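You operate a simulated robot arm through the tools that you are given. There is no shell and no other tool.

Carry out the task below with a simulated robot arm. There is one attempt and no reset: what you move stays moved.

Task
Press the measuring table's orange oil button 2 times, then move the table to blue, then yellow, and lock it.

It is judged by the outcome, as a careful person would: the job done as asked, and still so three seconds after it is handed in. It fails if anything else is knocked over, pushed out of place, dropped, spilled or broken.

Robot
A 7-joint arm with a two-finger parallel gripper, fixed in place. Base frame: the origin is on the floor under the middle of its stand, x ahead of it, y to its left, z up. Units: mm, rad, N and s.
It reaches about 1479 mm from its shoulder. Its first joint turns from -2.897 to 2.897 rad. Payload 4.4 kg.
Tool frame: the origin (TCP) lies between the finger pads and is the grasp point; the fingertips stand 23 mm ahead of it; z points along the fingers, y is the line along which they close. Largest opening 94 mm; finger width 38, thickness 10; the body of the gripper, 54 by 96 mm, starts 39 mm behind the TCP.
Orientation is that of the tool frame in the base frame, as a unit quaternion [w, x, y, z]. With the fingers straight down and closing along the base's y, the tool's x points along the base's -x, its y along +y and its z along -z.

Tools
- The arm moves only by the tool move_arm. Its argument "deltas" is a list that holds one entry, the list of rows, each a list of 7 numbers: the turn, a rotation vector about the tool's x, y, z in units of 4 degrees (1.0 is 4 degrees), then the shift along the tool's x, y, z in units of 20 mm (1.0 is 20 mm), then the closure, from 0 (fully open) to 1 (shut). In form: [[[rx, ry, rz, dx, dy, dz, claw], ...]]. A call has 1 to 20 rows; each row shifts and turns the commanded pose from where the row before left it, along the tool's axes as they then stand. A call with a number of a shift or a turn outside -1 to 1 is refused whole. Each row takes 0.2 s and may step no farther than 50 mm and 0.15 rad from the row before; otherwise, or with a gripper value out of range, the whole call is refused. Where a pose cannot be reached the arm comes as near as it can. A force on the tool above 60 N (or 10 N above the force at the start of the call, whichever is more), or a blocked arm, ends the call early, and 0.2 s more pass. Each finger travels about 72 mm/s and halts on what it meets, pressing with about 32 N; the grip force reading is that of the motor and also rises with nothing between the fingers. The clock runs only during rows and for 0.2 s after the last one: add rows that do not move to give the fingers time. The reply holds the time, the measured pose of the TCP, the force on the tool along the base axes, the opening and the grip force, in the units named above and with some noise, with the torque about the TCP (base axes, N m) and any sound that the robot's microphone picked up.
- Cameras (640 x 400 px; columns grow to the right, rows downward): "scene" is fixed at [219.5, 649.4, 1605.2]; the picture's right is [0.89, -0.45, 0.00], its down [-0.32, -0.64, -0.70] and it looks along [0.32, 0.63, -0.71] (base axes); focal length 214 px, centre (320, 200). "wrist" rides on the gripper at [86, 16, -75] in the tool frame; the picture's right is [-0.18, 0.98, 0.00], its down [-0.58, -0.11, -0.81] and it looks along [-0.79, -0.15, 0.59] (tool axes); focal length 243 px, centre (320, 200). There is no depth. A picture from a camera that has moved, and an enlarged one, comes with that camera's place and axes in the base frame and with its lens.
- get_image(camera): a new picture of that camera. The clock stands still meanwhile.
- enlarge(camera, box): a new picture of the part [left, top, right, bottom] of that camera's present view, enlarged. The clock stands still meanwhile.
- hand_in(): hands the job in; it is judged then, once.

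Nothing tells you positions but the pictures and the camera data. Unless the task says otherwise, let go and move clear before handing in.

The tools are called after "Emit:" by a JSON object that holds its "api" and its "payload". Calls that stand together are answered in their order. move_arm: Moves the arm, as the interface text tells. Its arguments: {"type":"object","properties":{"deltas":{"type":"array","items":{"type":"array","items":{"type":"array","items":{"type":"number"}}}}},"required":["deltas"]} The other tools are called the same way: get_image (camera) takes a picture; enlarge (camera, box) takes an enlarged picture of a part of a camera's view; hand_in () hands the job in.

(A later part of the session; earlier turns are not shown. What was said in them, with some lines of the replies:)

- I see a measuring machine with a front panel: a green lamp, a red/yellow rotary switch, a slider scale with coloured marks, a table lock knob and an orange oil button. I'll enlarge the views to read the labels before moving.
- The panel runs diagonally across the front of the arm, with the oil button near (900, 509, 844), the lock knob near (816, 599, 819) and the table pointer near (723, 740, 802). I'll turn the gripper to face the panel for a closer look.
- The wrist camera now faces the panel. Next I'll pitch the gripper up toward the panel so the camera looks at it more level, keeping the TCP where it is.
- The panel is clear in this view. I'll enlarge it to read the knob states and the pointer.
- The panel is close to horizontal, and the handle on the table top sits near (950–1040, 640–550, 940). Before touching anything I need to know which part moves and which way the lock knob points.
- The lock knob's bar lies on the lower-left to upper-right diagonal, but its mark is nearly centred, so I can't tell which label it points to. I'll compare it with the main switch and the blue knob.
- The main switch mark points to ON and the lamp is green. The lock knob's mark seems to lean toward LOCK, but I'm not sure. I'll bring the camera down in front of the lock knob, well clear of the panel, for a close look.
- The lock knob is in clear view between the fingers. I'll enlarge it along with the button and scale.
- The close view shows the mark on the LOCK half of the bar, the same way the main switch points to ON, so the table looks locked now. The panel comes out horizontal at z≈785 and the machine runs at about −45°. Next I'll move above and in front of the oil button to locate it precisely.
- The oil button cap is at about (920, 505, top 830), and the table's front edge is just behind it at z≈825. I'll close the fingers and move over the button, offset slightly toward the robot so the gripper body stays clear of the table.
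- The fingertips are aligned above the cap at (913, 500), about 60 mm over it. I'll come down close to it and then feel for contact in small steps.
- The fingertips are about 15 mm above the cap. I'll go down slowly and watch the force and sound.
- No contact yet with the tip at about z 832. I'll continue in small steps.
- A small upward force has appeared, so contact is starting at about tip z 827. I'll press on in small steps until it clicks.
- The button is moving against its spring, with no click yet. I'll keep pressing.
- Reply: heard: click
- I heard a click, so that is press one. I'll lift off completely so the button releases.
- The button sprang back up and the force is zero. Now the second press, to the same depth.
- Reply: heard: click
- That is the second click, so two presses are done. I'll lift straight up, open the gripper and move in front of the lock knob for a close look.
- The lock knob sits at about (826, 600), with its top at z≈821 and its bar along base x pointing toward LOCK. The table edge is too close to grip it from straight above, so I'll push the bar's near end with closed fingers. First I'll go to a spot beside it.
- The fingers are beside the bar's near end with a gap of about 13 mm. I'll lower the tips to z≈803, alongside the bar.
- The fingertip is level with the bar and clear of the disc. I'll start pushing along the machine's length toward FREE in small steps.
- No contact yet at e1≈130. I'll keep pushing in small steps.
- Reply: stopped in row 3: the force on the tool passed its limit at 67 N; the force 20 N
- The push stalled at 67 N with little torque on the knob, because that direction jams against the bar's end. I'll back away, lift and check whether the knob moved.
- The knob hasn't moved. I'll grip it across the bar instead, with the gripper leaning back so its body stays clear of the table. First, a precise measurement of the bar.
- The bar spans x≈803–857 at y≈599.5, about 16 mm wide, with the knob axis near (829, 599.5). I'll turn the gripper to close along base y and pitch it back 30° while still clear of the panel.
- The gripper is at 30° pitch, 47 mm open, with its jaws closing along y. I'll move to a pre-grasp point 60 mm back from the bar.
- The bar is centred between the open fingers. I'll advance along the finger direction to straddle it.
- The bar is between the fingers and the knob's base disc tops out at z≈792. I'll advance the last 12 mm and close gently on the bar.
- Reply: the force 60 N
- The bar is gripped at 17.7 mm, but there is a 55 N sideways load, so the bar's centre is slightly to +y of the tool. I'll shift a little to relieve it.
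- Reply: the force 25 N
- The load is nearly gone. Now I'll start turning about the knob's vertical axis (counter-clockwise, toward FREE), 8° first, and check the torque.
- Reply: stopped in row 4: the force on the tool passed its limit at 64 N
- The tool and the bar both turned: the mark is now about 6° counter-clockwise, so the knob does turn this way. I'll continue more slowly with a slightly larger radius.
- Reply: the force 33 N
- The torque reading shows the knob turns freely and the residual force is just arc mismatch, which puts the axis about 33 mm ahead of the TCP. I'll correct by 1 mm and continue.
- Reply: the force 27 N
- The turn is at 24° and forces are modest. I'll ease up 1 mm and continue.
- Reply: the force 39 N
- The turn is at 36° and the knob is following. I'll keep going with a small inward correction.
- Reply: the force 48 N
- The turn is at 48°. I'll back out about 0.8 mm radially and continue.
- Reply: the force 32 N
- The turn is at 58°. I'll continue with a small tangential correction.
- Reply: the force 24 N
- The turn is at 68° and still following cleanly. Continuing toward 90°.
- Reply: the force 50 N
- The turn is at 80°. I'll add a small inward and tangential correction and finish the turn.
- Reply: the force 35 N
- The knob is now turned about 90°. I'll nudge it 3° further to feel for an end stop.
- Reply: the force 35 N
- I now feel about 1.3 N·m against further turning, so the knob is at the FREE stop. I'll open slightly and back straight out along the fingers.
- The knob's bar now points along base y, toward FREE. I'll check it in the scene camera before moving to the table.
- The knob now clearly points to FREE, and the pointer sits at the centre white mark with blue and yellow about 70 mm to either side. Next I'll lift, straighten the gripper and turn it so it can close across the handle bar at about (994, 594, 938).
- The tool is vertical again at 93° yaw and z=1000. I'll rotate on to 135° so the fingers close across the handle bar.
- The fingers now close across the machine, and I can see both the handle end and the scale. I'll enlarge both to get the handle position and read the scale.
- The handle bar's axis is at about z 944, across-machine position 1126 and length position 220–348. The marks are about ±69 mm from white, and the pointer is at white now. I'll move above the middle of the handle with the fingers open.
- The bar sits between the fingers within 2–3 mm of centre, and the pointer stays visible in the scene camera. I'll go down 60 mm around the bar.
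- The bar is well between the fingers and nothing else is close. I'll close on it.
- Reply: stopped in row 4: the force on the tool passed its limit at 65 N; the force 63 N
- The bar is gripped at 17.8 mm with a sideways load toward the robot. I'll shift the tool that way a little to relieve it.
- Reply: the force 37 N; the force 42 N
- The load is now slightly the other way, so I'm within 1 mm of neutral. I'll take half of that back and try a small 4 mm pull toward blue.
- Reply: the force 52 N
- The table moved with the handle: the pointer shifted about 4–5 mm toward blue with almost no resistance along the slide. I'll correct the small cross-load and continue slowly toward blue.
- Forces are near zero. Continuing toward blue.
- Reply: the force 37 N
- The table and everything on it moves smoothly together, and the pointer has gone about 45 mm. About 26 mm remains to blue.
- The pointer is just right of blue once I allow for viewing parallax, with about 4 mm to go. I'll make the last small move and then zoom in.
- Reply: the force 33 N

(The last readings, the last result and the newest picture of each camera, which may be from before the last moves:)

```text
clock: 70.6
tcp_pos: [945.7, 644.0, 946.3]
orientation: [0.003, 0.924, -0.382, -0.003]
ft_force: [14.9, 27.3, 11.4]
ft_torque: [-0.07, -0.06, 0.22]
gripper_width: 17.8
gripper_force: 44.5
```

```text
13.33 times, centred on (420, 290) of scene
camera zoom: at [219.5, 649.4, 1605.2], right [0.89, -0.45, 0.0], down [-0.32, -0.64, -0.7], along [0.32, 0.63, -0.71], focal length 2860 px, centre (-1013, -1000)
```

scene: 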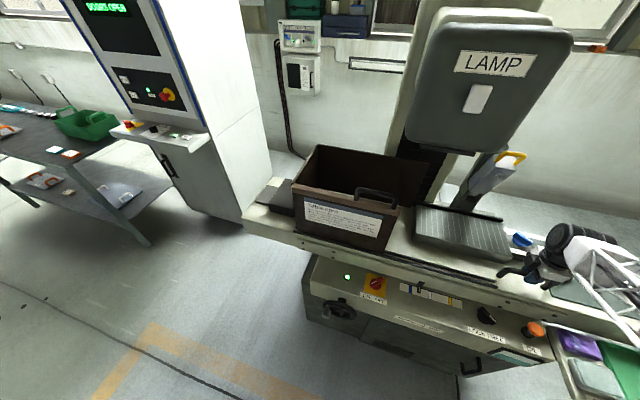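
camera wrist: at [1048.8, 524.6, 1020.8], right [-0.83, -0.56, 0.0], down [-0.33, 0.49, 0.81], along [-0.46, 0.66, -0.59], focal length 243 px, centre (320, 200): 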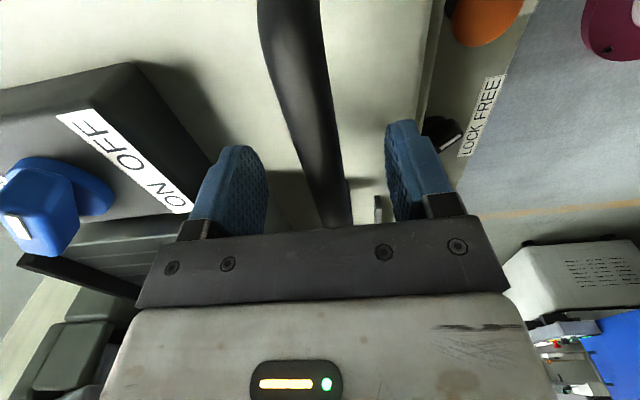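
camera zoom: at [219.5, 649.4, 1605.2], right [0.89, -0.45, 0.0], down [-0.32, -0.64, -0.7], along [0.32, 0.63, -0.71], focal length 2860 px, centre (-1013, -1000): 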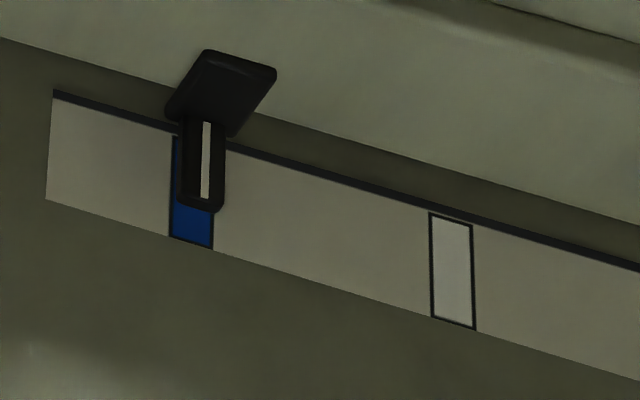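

The pointer is on blue: the 3 mm apparent offset matches the expected parallax. I'll hold it there for a moment.

Emit:
{"api": "move_arm", "payload": {"deltas": [[[0, 0, 0, 0, -0.02, 0, 1], [0, 0, 0, 0, 0, 0, 1], [0, 0, 0, 0, 0, 0, 1], [0, 0, 0, 0, 0, 0, 1], [0, 0, 0, 0, 0, 0, 1], [0, 0, 0, 0, 0, 0, 1], [0, 0, 0, 0, 0, 0, 1]]]}}

Emit:
{"api": "enlarge", "payload": {"camera": "scene", "box": [396, 275, 428, 295]}}

Emit:
{"api": "get_image", "payload": {"camera": "wrist"}}

```text
clock: 72.2
tcp_pos: [947.3, 644.4, 946.8]
orientation: [0.003, 0.924, -0.383, -0.003]
ft_force: [-5.6, 0.0, 21.9]
ft_torque: [-0.1, 0.01, 0.36]
gripper_width: 17.8
gripper_force: 45.3
```

```text
16.00 times, centred on (412, 285) of scene
camera zoom: at [219.5, 649.4, 1605.2], right [0.89, -0.45, 0.0], down [-0.32, -0.64, -0.7], along [0.32, 0.63, -0.71], focal length 3432 px, centre (-1152, -1160)
```

zoom: 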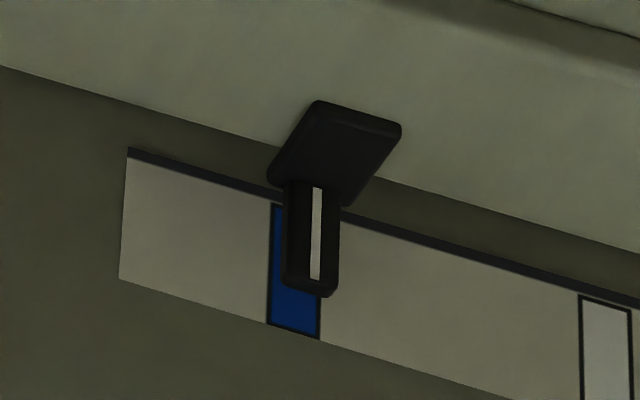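

```text
taken
camera wrist: at [996.9, 572.4, 1020.8], right [-0.83, -0.56, 0.01], down [-0.33, 0.49, 0.81], along [-0.46, 0.66, -0.59], focal length 243 px, centre (320, 200)
```

wrist: 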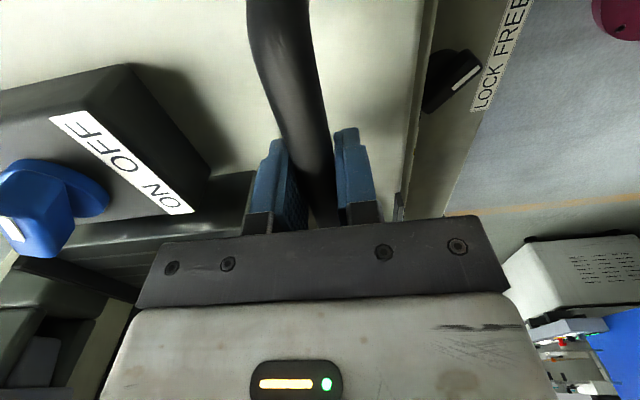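

The pointer has been steady on blue within about 1 mm. Now I'll move slowly the other way toward yellow, about 139 mm, in stages.

Emit:
{"api": "move_arm", "payload": {"deltas": [[[0, 0, 0, 0.1, 0, 0, 1], [0, 0, 0, 0.2, 0, 0, 1], [0, 0, 0, 0.2, 0, 0, 1], [0, 0, 0, 0.2, 0, 0, 1], [0, 0, 0, 0.2, 0, 0, 1], [0, 0, 0, 0.2, 0, 0, 1], [0, 0, 0, 0.2, 0, 0, 1], [0, 0, 0, 0.2, 0, 0, 1], [0, 0, 0, 0.2, 0, 0, 1], [0, 0, 0, 0.2, 0, 0, 1]]]}}

```text
clock: 74.4
tcp_pos: [972.9, 617.8, 945.6]
orientation: [0.004, 0.924, -0.383, -0.002]
ft_force: [13.9, 11.2, 6.6]
ft_torque: [0.57, 0.56, 0.68]
gripper_width: 18.1
gripper_force: 45.2
```

Emit:
{"api": "move_arm", "payload": {"deltas": [[[0, 0, 0, 0.2, -0.01, 0, 1], [0, 0, 0, 0.2, 0, 0, 1], [0, 0, 0, 0.2, 0, 0, 1], [0, 0, 0, 0.2, 0, 0, 1], [0, 0, 0, 0.2, 0, 0, 1], [0, 0, 0, 0.2, 0, 0, 1], [0, 0, 0, 0.2, 0, 0, 1], [0, 0, 0, 0.2, 0, 0, 1], [0, 0, 0, 0.2, 0, 0, 1], [0, 0, 0, 0.2, 0, 0, 1]]]}}

Emit:
{"api": "get_image", "payload": {"camera": "scene"}}

```text
clock: 75.9
tcp_pos: [990.3, 600.7, 946.1]
orientation: [0.006, 0.924, -0.383, -0.003]
ft_force: [-15.7, -16.7, 7.3]
ft_torque: [0.13, 0.35, 0.41]
gripper_width: 17.6
gripper_force: 45.1
stopped in row 7: the force on the tool passed its limit at 63 N (the readings are from after the stop); the commanded pose is now the measured one
```

```text
taken
```

scene: 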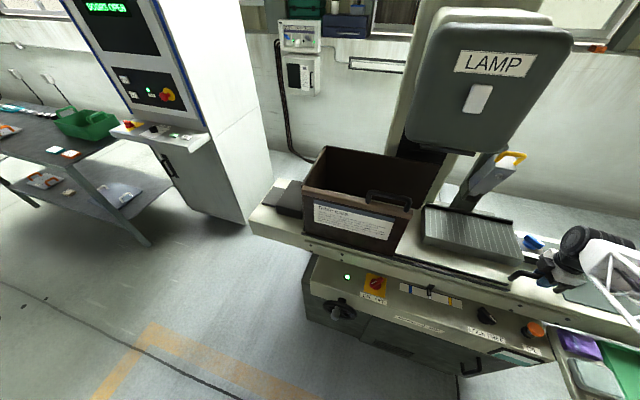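

The cross-load tripped the limit, with no harm done and the pointer near white. I'll relieve it by half a millimetre and continue in shorter stages.

Emit:
{"api": "move_arm", "payload": {"deltas": [[[0, 0, 0, 0, 0.03, 0, 1], [0, 0, 0, 0.1, 0, 0, 1], [0, 0, 0, 0.2, 0, 0, 1], [0, 0, 0, 0.2, 0, 0, 1], [0, 0, 0, 0.2, 0, 0, 1], [0, 0, 0, 0.2, 0, 0, 1]]]}}

```text
clock: 77.3
tcp_pos: [1003.2, 587.6, 945.7]
orientation: [0.004, 0.924, -0.383, -0.002]
ft_force: [-12.4, -18.3, 10.1]
ft_torque: [0.6, 0.6, 0.44]
gripper_width: 17.8
gripper_force: 45.2
```

Emit:
{"api": "move_arm", "payload": {"deltas": [[[0, 0, 0, 0.1, 0.025, 0, 1], [0, 0, 0, 0.2, 0, 0, 1], [0, 0, 0, 0.2, 0, 0, 1], [0, 0, 0, 0.2, 0, 0, 1], [0, 0, 0, 0.2, 0, 0, 1], [0, 0, 0, 0.2, 0, 0, 1]]]}}

Emit:
{"api": "enlarge", "payload": {"camera": "scene", "box": [390, 270, 470, 320]}}

```text
clock: 78.7
tcp_pos: [1018.1, 573.2, 945.9]
orientation: [0.004, 0.924, -0.382, -0.002]
ft_force: [29.7, 27.1, 7.8]
ft_torque: [0.63, 0.5, 0.47]
gripper_width: 17.7
gripper_force: 45.2
```

```text
8.00 times, centred on (430, 295) of scene
camera zoom: at [219.5, 649.4, 1605.2], right [0.89, -0.45, 0.0], down [-0.32, -0.64, -0.7], along [0.32, 0.63, -0.71], focal length 1716 px, centre (-560, -560)
```

zoom: 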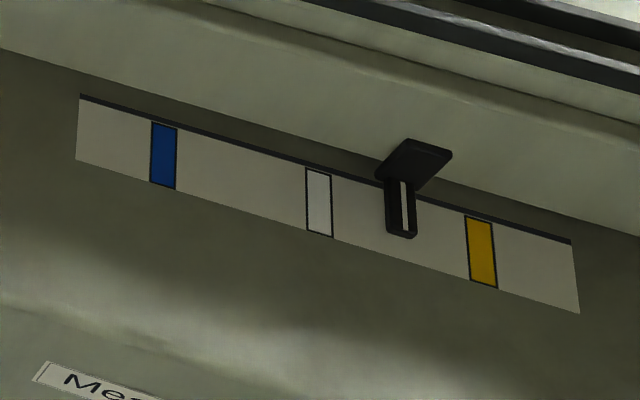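

The pointer has passed white and yellow is about 38 mm further. I'll move another 30 mm and then make fine steps.

Emit:
{"api": "move_arm", "payload": {"deltas": [[[0, 0, 0, 0.1, -0.03, 0, 1], [0, 0, 0, 0.2, 0, 0, 1], [0, 0, 0, 0.2, 0, 0, 1], [0, 0, 0, 0.2, 0, 0, 1], [0, 0, 0, 0.2, 0, 0, 1], [0, 0, 0, 0.2, 0, 0, 1]]]}}

```text
clock: 79.4
tcp_pos: [1023.8, 566.2, 947.2]
orientation: [0.003, 0.924, -0.383, -0.002]
ft_force: [19.8, 8.6, -7.2]
ft_torque: [0.25, -0.06, 0.27]
gripper_width: 17.9
gripper_force: 45.1
stopped in row 3: the force on the tool passed its limit at 61 N (the readings are from after the stop); the commanded pose is now the measured one
```

Another momentary cross-load stop at 61 N. I'll continue with smaller, slower steps.

Emit:
{"api": "move_arm", "payload": {"deltas": [[[0, 0, 0, 0, -0.015, 0, 1], [0, 0, 0, 0.1, 0, 0, 1], [0, 0, 0, 0.15, 0, 0, 1], [0, 0, 0, 0.15, 0, 0, 1], [0, 0, 0, 0.15, 0, 0, 1]]]}}

```text
clock: 80.6
tcp_pos: [1031.6, 558.2, 945.9]
orientation: [0.004, 0.924, -0.383, -0.003]
ft_force: [-2.6, -1.0, -2.6]
ft_torque: [0.88, 0.93, 0.62]
gripper_width: 17.8
gripper_force: 45.2
```

Forces are near zero, with about 18 mm to go.

Emit:
{"api": "move_arm", "payload": {"deltas": [[[0, 0, 0, 0.15, 0, 0, 1], [0, 0, 0, 0.15, 0, 0, 1], [0, 0, 0, 0.15, 0, 0, 1], [0, 0, 0, 0.15, 0, 0, 1], [0, 0, 0, 0.1, 0, 0, 1], [0, 0, 0, 0, 0, 0, 1]]]}}

Emit:
{"api": "enlarge", "payload": {"camera": "scene", "box": [430, 285, 478, 315]}}

```text
clock: 82.0
tcp_pos: [1042.1, 548.9, 945.5]
orientation: [0.004, 0.924, -0.383, -0.003]
ft_force: [18.2, 21.5, -4.2]
ft_torque: [0.2, 0.09, 0.3]
gripper_width: 17.8
gripper_force: 44.7
```

```text
13.33 times, centred on (454, 300) of scene
camera zoom: at [219.5, 649.4, 1605.2], right [0.89, -0.45, 0.0], down [-0.32, -0.64, -0.7], along [0.32, 0.63, -0.71], focal length 2860 px, centre (-1467, -1133)
```

zoom: 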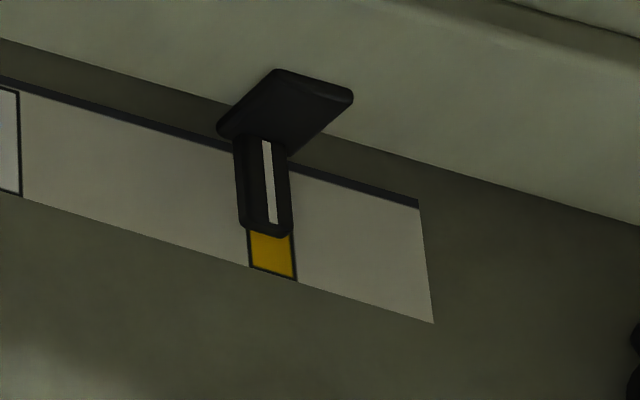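

I've measured about 1.5 mm of apparent offset where 6–7 mm of parallax is expected, so the table needs about 5 mm more to be centred on yellow.

Emit:
{"api": "move_arm", "payload": {"deltas": [[[0, 0, 0, 0.08, -0.01, 0, 1], [0, 0, 0, 0.08, 0, 0, 1], [0, 0, 0, 0.08, 0, 0, 1], [0, 0, 0, 0, 0, 0, 1], [0, 0, 0, 0, 0, 0, 1]]]}}

Emit:
{"api": "enlarge", "payload": {"camera": "scene", "box": [430, 285, 478, 315]}}

```text
clock: 83.2
tcp_pos: [1045.5, 545.8, 945.9]
orientation: [0.004, 0.924, -0.383, -0.003]
ft_force: [22.7, 26.5, -4.9]
ft_torque: [0.23, 0.13, 0.29]
gripper_width: 17.8
gripper_force: 45.1
```

```text
13.33 times, centred on (454, 300) of scene
camera zoom: at [219.5, 649.4, 1605.2], right [0.89, -0.45, 0.0], down [-0.32, -0.64, -0.7], along [0.32, 0.63, -0.71], focal length 2860 px, centre (-1467, -1133)
```

zoom: 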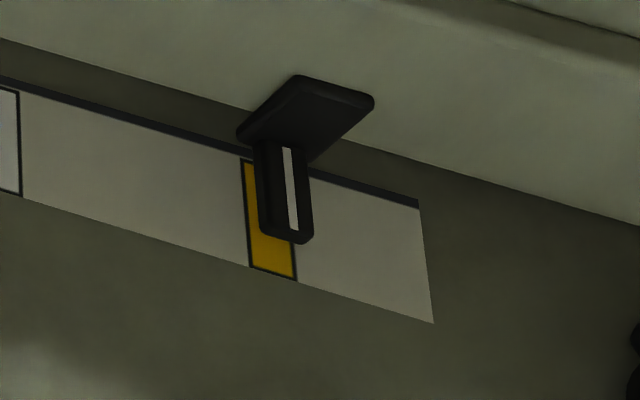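

The apparent offset is now about 6 mm, which matches the expected parallax, so the pointer is centred on yellow. I'll release the handle gently and rise straight up.

Emit:
{"api": "move_arm", "payload": {"deltas": [[[0, 0, 0, 0, -0.02, 0, 1], [0, 0, 0, 0, 0, 0, 0.8], [0, 0, 0, 0, 0, 0, 0.5], [0, 0, 0, 0, 0, 0, 0.3], [0, 0, 0, 0, 0, 0, 0.3], [0, 0, 0, 0, 0, -0.4, 0.3], [0, 0, 0, 0, 0, -0.8, 0.3], [0, 0, 0, 0, 0, -0.8, 0.3], [0, 0, 0, 0, 0, -0.8, 0.3], [0, 0, 0, 0, 0, -0.5, 0.3], [0, 0, 0, 0, 0, 0, 0.3]]]}}

Emit:
{"api": "enlarge", "payload": {"camera": "scene", "box": [430, 285, 478, 315]}}

Emit:
{"api": "get_image", "payload": {"camera": "scene"}}

```text
clock: 85.6
tcp_pos: [1046.6, 545.7, 1011.9]
orientation: [0.004, 0.924, -0.383, -0.003]
ft_force: [0.5, -0.4, -0.3]
ft_torque: [0.0, -0.02, -0.03]
gripper_width: 65.8
gripper_force: 0.0
```

```text
13.33 times, centred on (454, 300) of scene
camera zoom: at [219.5, 649.4, 1605.2], right [0.89, -0.45, 0.0], down [-0.32, -0.64, -0.7], along [0.32, 0.63, -0.71], focal length 2860 px, centre (-1467, -1133)
```

zoom: 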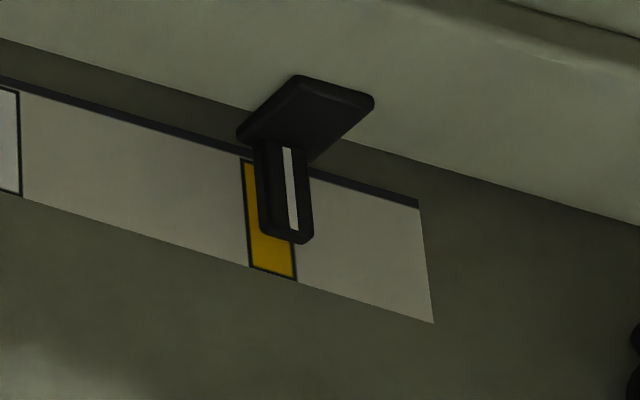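

```text
taken
```

scene: 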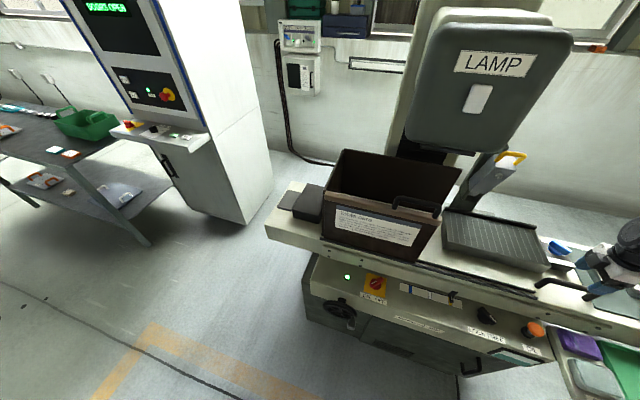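

The table stayed put on release. I'll back the arm away from the table and turn it to look at the pointer square-on as a second check.

Emit:
{"api": "move_arm", "payload": {"deltas": [[[0, 0, 0, -0.4, 0.96, 0, 0.3], [0, 0, 0, -0.9, 0.96, 0, 0.3], [0, 0, 0, -0.9, 0.96, 0, 0.3], [0, 0, 0, -0.9, 0.96, 0, 0.3], [0, 0, 0, -0.9, 0.96, 0, 0.3], [0, 0, 0, -0.9, 0.96, 0, 0.3], [0, 0, 0, -0.9, 0.96, 0, 0.3], [0, 0, 0, -0.9, 0.96, 0, 0.3], [0, 0, 0, -0.9, 0.96, 0, 0.3], [0, 0, 0, -0.9, 0.96, 0, 0.3], [0, 0, 0, -0.9, 0.96, 0, 0.3], [0, 0, 0, -0.9, 0.96, 0, 0.3], [0, 0, 0, -0.9, 0.6, 0, 0.3], [0, 0, 0, -0.9, 0, 0, 0.3], [0, 0, 0, -0.9, 0, 0, 0.3]]]}}

Emit:
{"api": "move_arm", "payload": {"deltas": [[[0, 0, 0.987, 0, 0, 0, 0.3], [0, 0, 0.987, 0, 0, 0, 0.3], [0, 0, 0.987, 0, 0, 0, 0.3], [0, 0, 0.987, 0, 0, 0, 0.3], [0, 0, 0.987, 0, 0, 0, 0.3], [0, 0, 0.987, 0, 0, 0, 0.3], [0, 0, 0.987, 0, 0, 0, 0.3], [0, 0, 0.987, 0, 0, 0, 0.3], [0, 0, 0.987, 0, 0, 0, 0.3], [0, 0, 0.987, 0, 0, 0, 0.3], [0, 0, 0.987, 0, 0, 0, 0.3], [0, 0, 0.987, 0, 0, 0, 0.3], [0, 0, 0.987, 0, 0, 0, 0.3], [0, 0, 0.987, 0, 0, 0, 0.3], [0, 0, 0.987, 0, 0, 0, 0.3], [0, 0, 0.987, 0, 0, 0, 0.3], [0, 0, 0.987, 0, 0, 0, 0.3], [0, 0, 0.987, 0, 0, 0, 0.3], [0, 0, 0.987, 0, 0, 0, 0.3], [0, 0, 0, 0, 0, 0, 0.3]]]}}

Emit:
{"api": "get_image", "payload": {"camera": "wrist"}}

```text
clock: 88.8
tcp_pos: [691.1, 559.5, 1015.0]
orientation: [0.004, 0.923, -0.384, -0.003]
ft_force: [-0.5, 0.1, -0.3]
ft_torque: [-0.04, 0.01, 0.0]
gripper_width: 65.5
gripper_force: 0.0
```

```text
clock: 93.0
tcp_pos: [690.8, 557.7, 1015.5]
orientation: [-0.005, -0.5, 0.866, 0.0]
ft_force: [0.7, 0.0, -0.8]
ft_torque: [-0.03, -0.01, 0.04]
gripper_width: 65.8
gripper_force: 0.0
```

```text
taken
camera wrist: at [633.9, 492.9, 1091.0], right [-0.76, 0.65, 0.0], down [0.39, 0.45, 0.8], along [0.52, 0.61, -0.6], focal length 243 px, centre (320, 200)
```

wrist: 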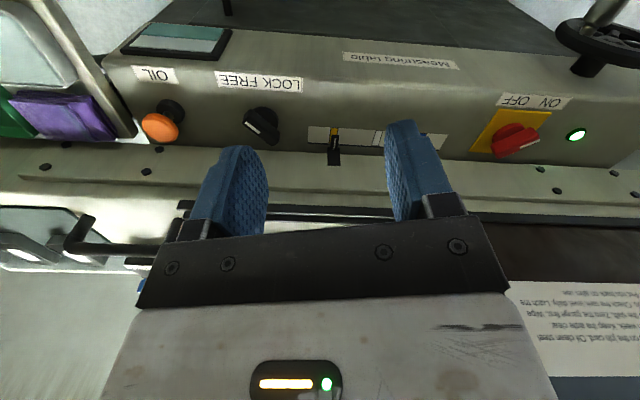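

The pointer is visible against the yellow mark. I'll enlarge it to read the alignment.

Emit:
{"api": "enlarge", "payload": {"camera": "wrist", "box": [300, 115, 364, 175]}}

Emit:
{"api": "enlarge", "payload": {"camera": "wrist", "box": [220, 90, 300, 160]}}

```text
6.67 times, centred on (332, 145) of wrist
camera zoom: at [633.9, 492.9, 1091.0], right [-0.76, 0.65, 0.0], down [0.39, 0.45, 0.8], along [0.52, 0.61, -0.6], focal length 1618 px, centre (240, 567)
```

zoom: 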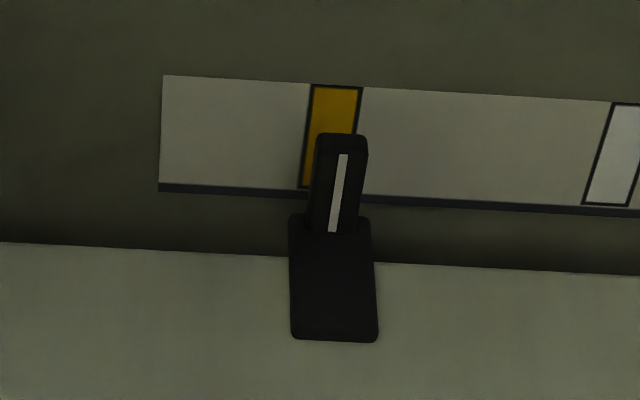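

```text
5.71 times, centred on (260, 125) of wrist
camera zoom: at [633.9, 492.9, 1091.0], right [-0.76, 0.65, 0.0], down [0.39, 0.45, 0.8], along [0.52, 0.61, -0.6], focal length 1386 px, centre (663, 629)
```

zoom: 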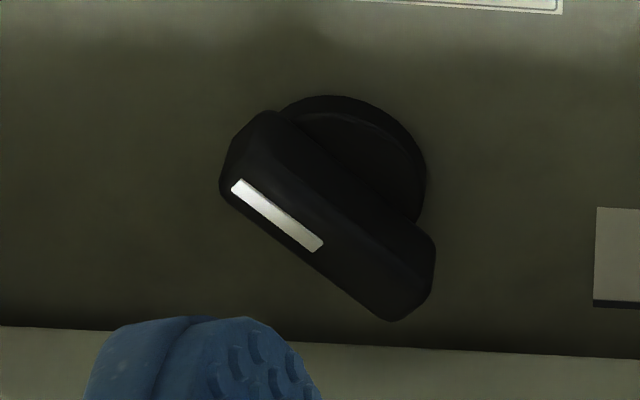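

Seen from the front, the pointer sits on yellow within about 1 mm of centre. Now I'll lock it: turn the gripper back to the knob orientation (91° yaw, 30° pitch) and return to the approach point.

Emit:
{"api": "move_arm", "payload": {"deltas": [[[0, 0, -0.97, 0, 0, 0, 0.5], [0, 0, -0.97, 0, 0, 0, 0.65], [0, 0, -0.97, 0, 0, 0, 0.65], [0, 0, -0.97, 0, 0, 0, 0.65], [0, 0, -0.97, 0, 0, 0, 0.65], [0, 0, -0.97, 0, 0, 0, 0.65], [0, 0, -0.97, 0, 0, 0, 0.65], [0, 0, -0.97, 0, 0, 0, 0.65], [0, 0, 0, 0.378, -0.906, 0, 0.65], [0, 0, 0, 0.378, -0.906, 0, 0.65], [0, 0, 0, 0.378, -0.906, 0, 0.65], [0, 0, 0, 0.378, -0.906, 0, 0.65], [0, 0, 0, 0.378, -0.906, 0, 0.65], [0, 0, 0, 0.378, -0.906, 0, 0.65], [0, 0, 0, 0.378, -0.906, 0, 0.65], [0, 0, 0, 0.378, -0.906, 0, 0.65], [0, 0, 0, 0, 0, 0, 0.65]]]}}

Emit:
{"api": "move_arm", "payload": {"deltas": [[[0, -0.94, 0, 0, 0, 0, 0.65], [0, -0.94, 0, 0, 0, 0, 0.65], [0, -0.94, 0, 0, 0, 0, 0.65], [0, -0.94, 0, 0, 0, 0, 0.65], [0, -0.94, 0, 0, 0, 0, 0.65], [0, -0.94, 0, 0, 0, 0, 0.65], [0, -0.94, 0, 0, 0, 0, 0.65], [0, -0.92, 0, 0, 0, 0, 0.65], [0, 0, 0, 0, 0, 0, 0.65]]]}}

Emit:
{"api": "get_image", "payload": {"camera": "wrist"}}

```text
clock: 96.6
tcp_pos: [836.3, 498.6, 1015.1]
orientation: [0.005, 0.714, -0.701, -0.001]
ft_force: [0.9, 0.1, -0.5]
ft_torque: [-0.01, 0.0, -0.01]
gripper_width: 33.0
gripper_force: 0.0
```

```text
clock: 98.6
tcp_pos: [836.9, 501.7, 1014.4]
orientation: [-0.177, 0.688, -0.679, -0.186]
ft_force: [-0.6, 0.6, -0.5]
ft_torque: [-0.04, 0.01, -0.03]
gripper_width: 32.7
gripper_force: 0.0
```

```text
taken
camera wrist: at [822.5, 389.1, 1036.4], right [-0.98, 0.14, 0.1], down [0.12, 0.11, 0.99], along [0.13, 0.98, -0.12], focal length 243 px, centre (320, 200)
```

wrist: 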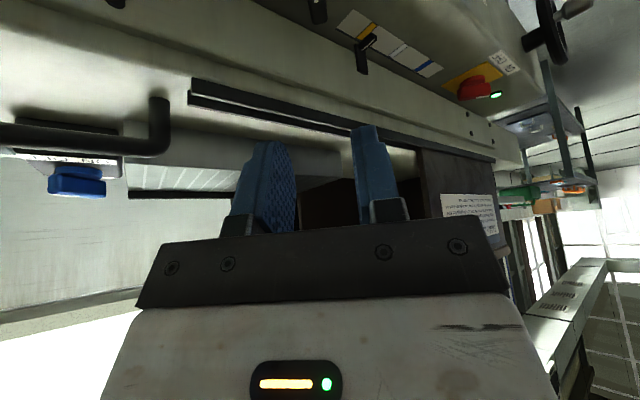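

The orientation is right. I'll descend to the approach point in front of the knob.

Emit:
{"api": "move_arm", "payload": {"deltas": [[[0, 0, 0, 0.256, 0.01, 0.94, 0.65], [0, 0, 0, 0.256, 0.01, 0.94, 0.65], [0, 0, 0, 0.256, 0.01, 0.94, 0.65], [0, 0, 0, 0.256, 0.01, 0.94, 0.65], [0, 0, 0, 0.256, 0.01, 0.94, 0.65], [0, 0, 0, 0.256, 0.01, 0.94, 0.65], [0, 0, 0, 0.256, 0.01, 0.94, 0.65], [0, 0, 0, 0, 0, 0, 0.65]]]}}

Emit:
{"api": "get_image", "payload": {"camera": "wrist"}}

Emit:
{"api": "enlarge", "payload": {"camera": "wrist", "box": [220, 40, 444, 180]}}

```text
clock: 100.4
tcp_pos: [833.1, 535.4, 881.9]
orientation: [-0.177, 0.688, -0.679, -0.185]
ft_force: [-0.5, -0.1, 0.0]
ft_torque: [0.03, 0.0, 0.0]
gripper_width: 32.8
gripper_force: 0.1
```

```text
taken
camera wrist: at [819.0, 423.1, 903.1], right [-0.98, 0.14, 0.1], down [0.12, 0.11, 0.99], along [0.13, 0.98, -0.12], focal length 243 px, centre (320, 200)
```

wrist: 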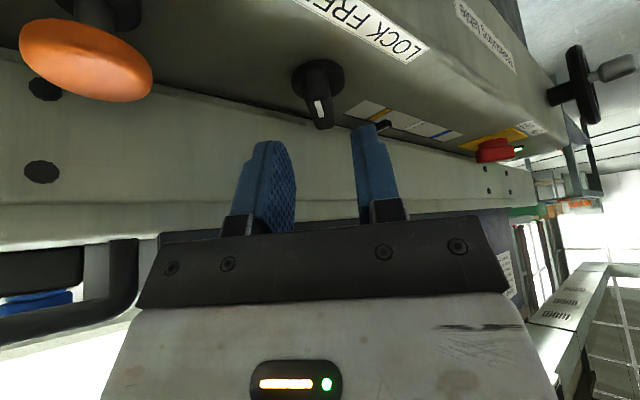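

```text
2.86 times, centred on (332, 110) of wrist
camera zoom: at [819.0, 423.1, 903.1], right [-0.98, 0.14, 0.1], down [0.12, 0.11, 0.99], along [0.13, 0.98, -0.12], focal length 693 px, centre (286, 457)
```

zoom: 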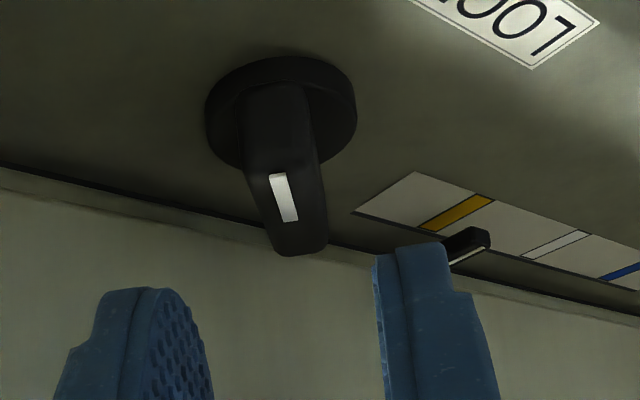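

The knob bar is between the open fingers, about 2 mm off-centre. I'll correct that and advance to straddle it as before.

Emit:
{"api": "move_arm", "payload": {"deltas": [[[0, 0, 0, 0, -0.1, 0.6, 0.65], [0, 0, 0, 0, 0, 0.7, 0.65], [0, 0, 0, 0, 0, 0.7, 0.65], [0, 0, 0, 0, 0, 0.7, 0.65], [0, 0, 0, 0, 0, 0.5, 0.65], [0, 0, 0, 0, 0, 0, 0.65]]]}}

Emit:
{"api": "enlarge", "payload": {"camera": "wrist", "box": [220, 80, 444, 220]}}

```text
clock: 101.8
tcp_pos: [834.4, 566.6, 826.0]
orientation: [-0.177, 0.688, -0.679, -0.185]
ft_force: [0.5, 1.2, -0.1]
ft_torque: [-0.04, 0.01, 0.0]
gripper_width: 32.8
gripper_force: 0.2
```

```text
2.86 times, centred on (332, 150) of wrist
camera zoom: at [819.5, 454.8, 847.7], right [-0.98, 0.14, 0.1], down [0.12, 0.11, 0.99], along [0.13, 0.98, -0.12], focal length 693 px, centre (286, 343)
```

zoom: 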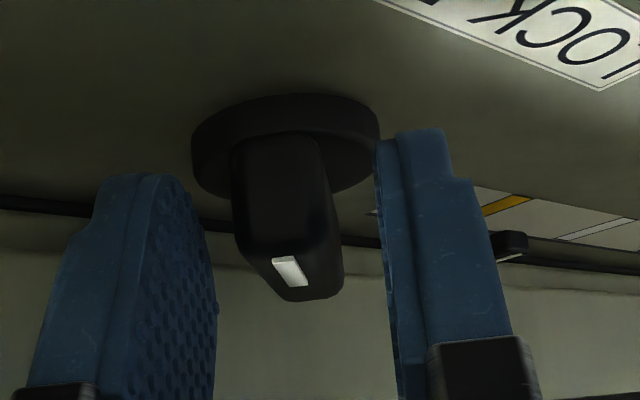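

The bar is straddled without contact. I'll close on it.

Emit:
{"api": "move_arm", "payload": {"deltas": [[[0, 0, 0, 0, 0, 0, 0.75], [0, 0, 0, 0, 0, 0, 0.85], [0, 0, 0, 0, 0, 0, 0.9], [0, 0, 0, 0, 0, 0, 0.9]]]}}

```text
clock: 102.8
tcp_pos: [835.0, 566.9, 825.6]
orientation: [-0.179, 0.687, -0.679, -0.185]
ft_force: [44.8, 14.0, -16.8]
ft_torque: [-0.11, -0.4, -1.56]
gripper_width: 18.4
gripper_force: 45.3
```

The bar is gripped with a small lateral load. I'll relieve it and begin turning clockwise back to LOCK.

Emit:
{"api": "move_arm", "payload": {"deltas": [[[0, 0, 0, 0, -0.04, 0, 0.9], [0.25, 0, 0.433, 0, 0.05, 0, 0.9], [0.25, 0, 0.433, 0, 0.058, 0, 0.9], [0.25, 0, 0.433, 0, 0.058, 0, 0.9], [0.25, 0, 0.433, 0, 0.058, 0, 0.9]]]}}

```text
clock: 104.0
tcp_pos: [830.6, 566.3, 826.5]
orientation: [0.189, -0.64, 0.725, 0.172]
ft_force: [32.3, -1.3, -20.3]
ft_torque: [-0.79, -0.41, -1.04]
gripper_width: 17.9
gripper_force: 45.0
```

The turn is at 83° and following. Continuing with a small correction.

Emit:
{"api": "move_arm", "payload": {"deltas": [[[0.25, 0, 0.433, 0, 0.025, 0, 0.9], [0.25, 0, 0.433, 0, 0.058, 0, 0.9], [0.25, 0, 0.433, 0, 0.058, 0, 0.9], [0.25, 0, 0.433, 0, 0.058, 0, 0.9], [0.25, 0, 0.433, 0, 0.058, 0, 0.9]]]}}

```text
clock: 105.2
tcp_pos: [824.7, 568.4, 825.6]
orientation: [0.202, -0.574, 0.778, 0.154]
ft_force: [-12.6, 6.1, -22.3]
ft_torque: [-0.04, -0.25, 0.53]
gripper_width: 18.3
gripper_force: 45.2
```

Emit:
{"api": "move_arm", "payload": {"deltas": [[[0.25, 0, 0.433, 0.01, 0.058, 0.02, 0.9], [0.25, 0, 0.433, 0, 0.058, 0, 0.9], [0.25, 0, 0.433, 0, 0.058, 0, 0.9], [0.25, 0, 0.433, 0, 0.058, 0, 0.9], [0.25, 0, 0.433, 0, 0.058, 0, 0.9]]]}}

```text
clock: 106.3
tcp_pos: [819.9, 570.5, 825.6]
orientation: [0.212, -0.519, 0.817, 0.139]
ft_force: [-13.5, -8.3, 9.2]
ft_torque: [-0.47, -0.1, 0.34]
gripper_width: 17.7
gripper_force: 44.9
stopped in row 5: the force on the tool passed its limit at 61 N (the readings are from after the stop); the commanded pose is now the measured one
```

A brief force limit stop at 65° with small residual forces. I'll continue in shorter stages.

Emit:
{"api": "move_arm", "payload": {"deltas": [[[0.25, 0, 0.433, 0.01, 0.058, -0.006, 0.9], [0.25, 0, 0.433, 0, 0.058, 0, 0.9], [0.25, 0, 0.433, 0, 0.058, 0, 0.9]]]}}

```text
clock: 107.1
tcp_pos: [816.1, 571.3, 826.4]
orientation: [0.219, -0.474, 0.843, 0.127]
ft_force: [-17.4, -7.2, 9.0]
ft_torque: [-0.38, -0.09, 0.43]
gripper_width: 17.8
gripper_force: 45.0
```

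Emit:
{"api": "move_arm", "payload": {"deltas": [[[0.25, 0, 0.433, 0.015, 0.065, -0.009, 0.9], [0.25, 0, 0.433, 0, 0.058, 0, 0.9], [0.25, 0, 0.433, 0, 0.058, 0, 0.9], [0.25, 0, 0.433, 0, 0.058, 0, 0.9]]]}}

```text
clock: 108.1
tcp_pos: [813.1, 575.6, 825.4]
orientation: [0.229, -0.414, 0.874, 0.111]
ft_force: [19.8, 22.5, -5.8]
ft_torque: [0.06, -0.21, -0.04]
gripper_width: 17.8
gripper_force: 44.4
```

Emit:
{"api": "move_arm", "payload": {"deltas": [[[0.25, 0, 0.433, -0.02, 0.058, 0.0125, 0.9], [0.25, 0, 0.433, 0, 0.058, 0, 0.9], [0.25, 0, 0.433, 0, 0.058, 0, 0.9], [0.25, 0, 0.433, 0, 0.058, 0, 0.9]]]}}

```text
clock: 109.1
tcp_pos: [808.6, 578.7, 825.6]
orientation: [0.235, -0.354, 0.9, 0.095]
ft_force: [3.9, 28.9, -1.1]
ft_torque: [0.16, -0.61, 0.62]
gripper_width: 17.7
gripper_force: 45.0
```

Emit:
{"api": "move_arm", "payload": {"deltas": [[[0.25, 0, 0.433, -0.015, 0.075, 0.009, 0.9], [0.25, 0, 0.433, 0, 0.058, 0, 0.9], [0.25, 0, 0.433, 0, 0.058, 0, 0.9], [0.25, 0, 0.433, 0, 0.058, 0, 0.9]]]}}

```text
clock: 110.1
tcp_pos: [805.6, 581.2, 825.8]
orientation: [0.241, -0.29, 0.923, 0.076]
ft_force: [-6.2, -2.6, 12.0]
ft_torque: [-0.22, 0.39, 0.08]
gripper_width: 18.1
gripper_force: 44.5
```

The knob is at about 35°, past halfway with low forces. Continuing toward LOCK.

Emit:
{"api": "move_arm", "payload": {"deltas": [[[0.25, 0, 0.433, 0, 0.058, 0, 0.9], [0.25, 0, 0.433, 0, 0.058, 0, 0.9], [0.25, 0, 0.433, 0, 0.058, 0, 0.9], [0.25, 0, 0.433, 0, 0.058, 0, 0.9]]]}}

```text
clock: 111.1
tcp_pos: [803.6, 587.1, 826.4]
orientation: [0.246, -0.225, 0.941, 0.058]
ft_force: [-6.8, -4.8, 3.8]
ft_torque: [0.18, -0.12, -0.04]
gripper_width: 18.0
gripper_force: 44.7
```

Emit:
{"api": "move_arm", "payload": {"deltas": [[[0.25, 0, 0.433, 0, 0.058, 0, 0.9], [0.25, 0, 0.433, 0, 0.058, 0, 0.9], [0.25, 0, 0.433, 0, 0.058, 0, 0.9], [0.25, 0, 0.433, 0, 0.058, 0, 0.9]]]}}

```text
clock: 112.1
tcp_pos: [802.4, 590.5, 825.8]
orientation: [0.25, -0.16, 0.954, 0.04]
ft_force: [12.3, 6.7, -2.1]
ft_torque: [0.2, -0.89, 0.07]
gripper_width: 17.8
gripper_force: 44.7
```

Emit:
{"api": "move_arm", "payload": {"deltas": [[[0.25, 0, 0.433, 0, 0.06, 0, 0.9], [0.25, 0, 0.433, 0, 0.06, 0, 0.9], [0.25, 0, 0.433, 0, 0.06, 0, 0.9], [0.25, 0, 0.433, 0, 0.06, 0, 0.9]]]}}

```text
clock: 113.1
tcp_pos: [800.6, 595.2, 825.4]
orientation: [0.252, -0.093, 0.963, 0.022]
ft_force: [-20.4, -3.3, 16.3]
ft_torque: [0.07, 0.35, 0.02]
gripper_width: 17.8
gripper_force: 44.8
```

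The knob is at 11°. I'll continue to the LOCK end stop.

Emit:
{"api": "move_arm", "payload": {"deltas": [[[0.25, 0, 0.433, 0.015, 0.06, -0.009, 0.9], [0.25, 0, 0.433, 0, 0.06, 0, 0.9], [0.25, 0, 0.433, 0, 0.06, 0, 0.9], [0.25, 0, 0.433, 0, 0.06, 0, 0.9]]]}}

```text
clock: 114.1
tcp_pos: [799.4, 600.3, 825.9]
orientation: [0.255, -0.026, 0.967, 0.005]
ft_force: [22.2, 34.6, -2.5]
ft_torque: [0.34, -0.09, 1.1]
gripper_width: 17.9
gripper_force: 44.7
```

Emit:
{"api": "move_arm", "payload": {"deltas": [[[0, 0, 0, -0.015, 0.03, 0.009, 0.9], [0.2, 0, 0.346, 0, 0.048, 0, 0.9], [0.2, 0, 0.346, 0, 0.048, 0, 0.9], [0.2, 0, 0.346, 0, 0.048, 0, 0.9]]]}}

```text
clock: 115.1
tcp_pos: [799.6, 602.5, 826.4]
orientation: [0.255, 0.015, 0.967, -0.008]
ft_force: [-4.0, 19.7, 13.2]
ft_torque: [0.12, 0.14, 1.56]
gripper_width: 18.0
gripper_force: 45.2
```

There is now about 0.9 N·m against further clockwise turning, so the knob is at the LOCK stop. I'll open and back out along the fingers.

Emit:
{"api": "move_arm", "payload": {"deltas": [[[0, 0, 0, 0, 0, 0, 0.65], [0, 0, 0, 0, 0, 0, 0.65], [0, 0, 0, 0, 0, 0, 0.65], [0, 0, 0, 0, 0, -0.4, 0.65], [0, 0, 0, 0, 0, -0.7, 0.65], [0, 0, 0, 0, 0, -0.7, 0.65], [0, 0, 0, 0, 0, -0.7, 0.65], [0, 0, 0, 0, 0, -0.9, 0.65], [0, 0, 0, 0, 0, -0.9, 0.65], [0, 0, 0, -0.4, -0.9, -0.9, 0.65], [0, 0, 0, -0.4, -0.9, -0.9, 0.65], [0, 0, 0, -0.4, -0.9, -0.9, 0.65], [0, 0, 0, 0, -0.9, -0.5, 0.65], [0, 0, 0, 0, 0, 0, 0.65]]]}}

Emit:
{"api": "enlarge", "payload": {"camera": "scene", "box": [440, 285, 536, 345]}}

Emit:
{"api": "enlarge", "payload": {"camera": "scene", "box": [430, 285, 478, 315]}}

Emit:
{"api": "get_image", "payload": {"camera": "scene"}}

```text
clock: 118.1
tcp_pos: [746.3, 533.1, 970.2]
orientation: [0.254, 0.015, 0.967, -0.007]
ft_force: [0.2, 1.3, -0.4]
ft_torque: [0.02, 0.02, 0.02]
gripper_width: 32.8
gripper_force: 0.1
```

```text
6.67 times, centred on (488, 315) of scene
camera zoom: at [219.5, 649.4, 1605.2], right [0.89, -0.45, 0.0], down [-0.32, -0.64, -0.7], along [0.32, 0.63, -0.71], focal length 1430 px, centre (-800, -567)
```

zoom: 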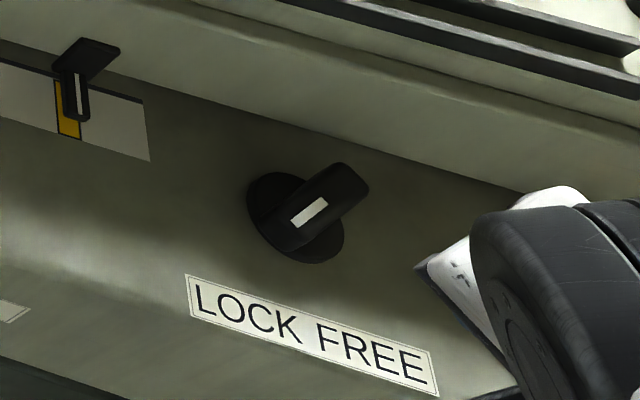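

```text
13.33 times, centred on (454, 300) of scene
camera zoom: at [219.5, 649.4, 1605.2], right [0.89, -0.45, 0.0], down [-0.32, -0.64, -0.7], along [0.32, 0.63, -0.71], focal length 2860 px, centre (-1467, -1133)
```

zoom: 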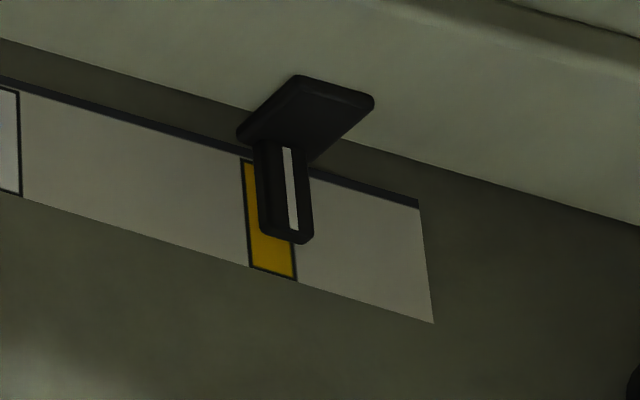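

```text
taken
```

scene: 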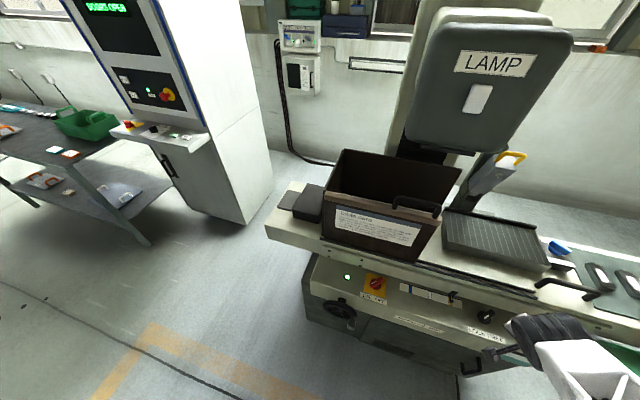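

The knob is back at LOCK and the pointer still sits on yellow. I'll do final checks on the knob angle, the items on the table, the handwheel and the surroundings.

Emit:
{"api": "enlarge", "payload": {"camera": "scene", "box": [460, 295, 508, 325]}}

Emit:
{"api": "enlarge", "payload": {"camera": "scene", "box": [310, 260, 390, 330]}}

Emit:
{"api": "enlarge", "payload": {"camera": "scene", "box": [260, 140, 640, 330]}}

```text
13.33 times, centred on (484, 310) of scene
camera zoom: at [219.5, 649.4, 1605.2], right [0.89, -0.45, 0.0], down [-0.32, -0.64, -0.7], along [0.32, 0.63, -0.71], focal length 2860 px, centre (-1867, -1267)
```

zoom: 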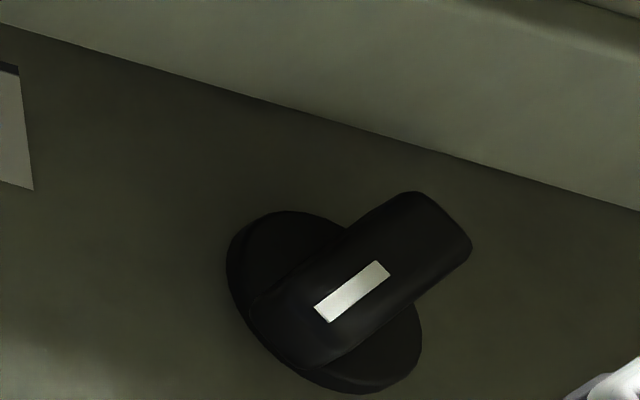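

```text
5.71 times, centred on (350, 295) of scene
camera zoom: at [219.5, 649.4, 1605.2], right [0.89, -0.45, 0.0], down [-0.32, -0.64, -0.7], along [0.32, 0.63, -0.71], focal length 1226 px, centre (149, -343)
```

zoom: 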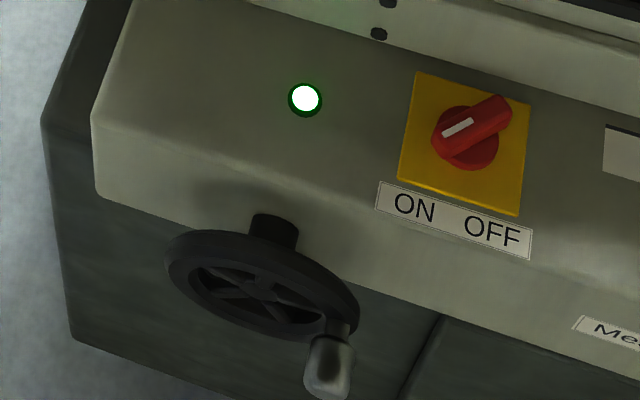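

```text
1.68 times, centred on (450, 235) of scene
camera zoom: at [219.5, 649.4, 1605.2], right [0.89, -0.45, 0.0], down [-0.32, -0.64, -0.7], along [0.32, 0.63, -0.71], focal length 361 px, centre (101, 141)
```

zoom: 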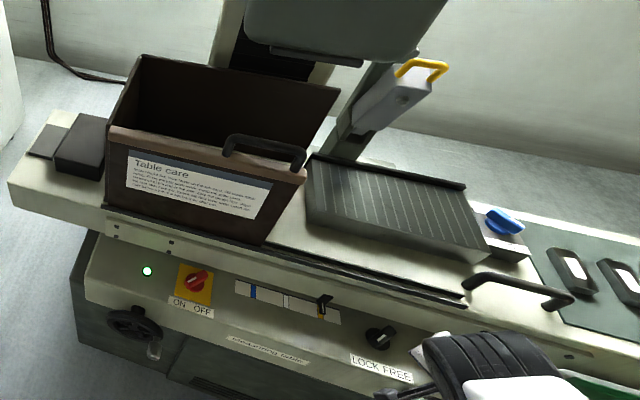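

The knob matches its original LOCK position exactly, the pointer is on yellow, and everything on the table is in place. The handwheel turned along with the table, so it appears geared to it. I'll back the arm a little further clear before handing in.

Emit:
{"api": "move_arm", "payload": {"deltas": [[[0, 0, 0, 0, 0, -0.9, 0.5], [0, 0, 0, 0, 0, -1, 0.3], [0, 0, 0, 0, 0, -1, 0], [0, 0, 0, 0, 0, -1, 0], [0, 0, 0, 0, 0, -1, 0], [0, 0, 0, 0, 0, 0, 0], [0, 0, 0, 0, 0, 0, 0], [0, 0, 0, 0, 0, 0, 0]]]}}

Emit:
{"api": "get_image", "payload": {"camera": "scene"}}

Emit:
{"api": "enlarge", "payload": {"camera": "scene", "box": [430, 280, 540, 349]}}

```text
clock: 119.9
tcp_pos: [697.1, 536.4, 1053.7]
orientation: [0.254, 0.014, 0.967, -0.007]
ft_force: [0.1, -1.1, -0.3]
ft_torque: [0.0, 0.01, -0.04]
gripper_width: 94.1
gripper_force: 0.1
```

```text
taken
```

scene: 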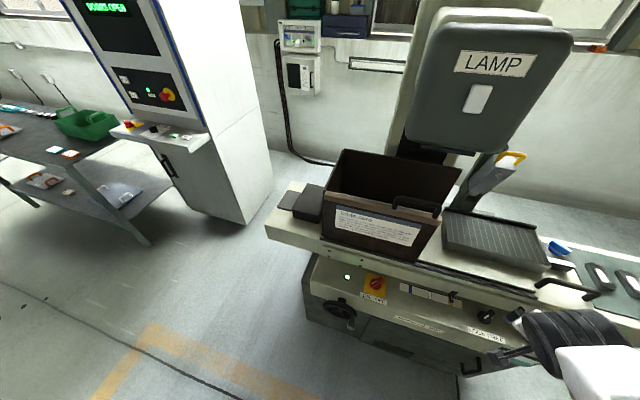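

```text
5.80 times, centred on (485, 314) of scene
camera zoom: at [219.5, 649.4, 1605.2], right [0.89, -0.45, 0.0], down [-0.32, -0.64, -0.7], along [0.32, 0.63, -0.71], focal length 1243 px, centre (-636, -464)
```

zoom: 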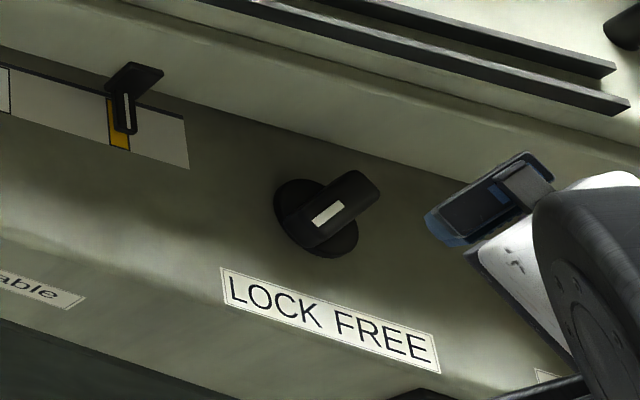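

The oil button has been pressed twice, with a click each time. The table went to blue, then to yellow, and is locked there, and the arm is clear of the machine. I'm handing in.

Emit:
{"api": "hand_in", "payload": {}}

```text
The job is handed in.
```

The job is done and handed in. The oil button was pressed twice, and the table was moved to blue, then to yellow, and locked there.

- **Oil button:** each press gave an audible click, and I let the button spring fully back between them.
- **Unlocking first:** the table was locked at the start, so I turned the knob to FREE before moving it. My first attempt was a sideways push that jammed at 67 N without turning the knob, so I gripped the knob instead.
- **Table moves:** I moved it by its handle and held it on blue for a couple of seconds before going on to yellow. The pointer is within about 1–2 mm of the centre of the yellow mark. Twice on the way to yellow the arm stopped briefly at its force limit, and I continued in smaller steps.
- **Lock:** the knob is back at its LOCK stop and looks the same as at the start. I did not try pushing the table to test the lock.
- **Surroundings:** everything on the table appears to have stayed in place. The handwheel on the front turned as the table moved; I did not touch it.
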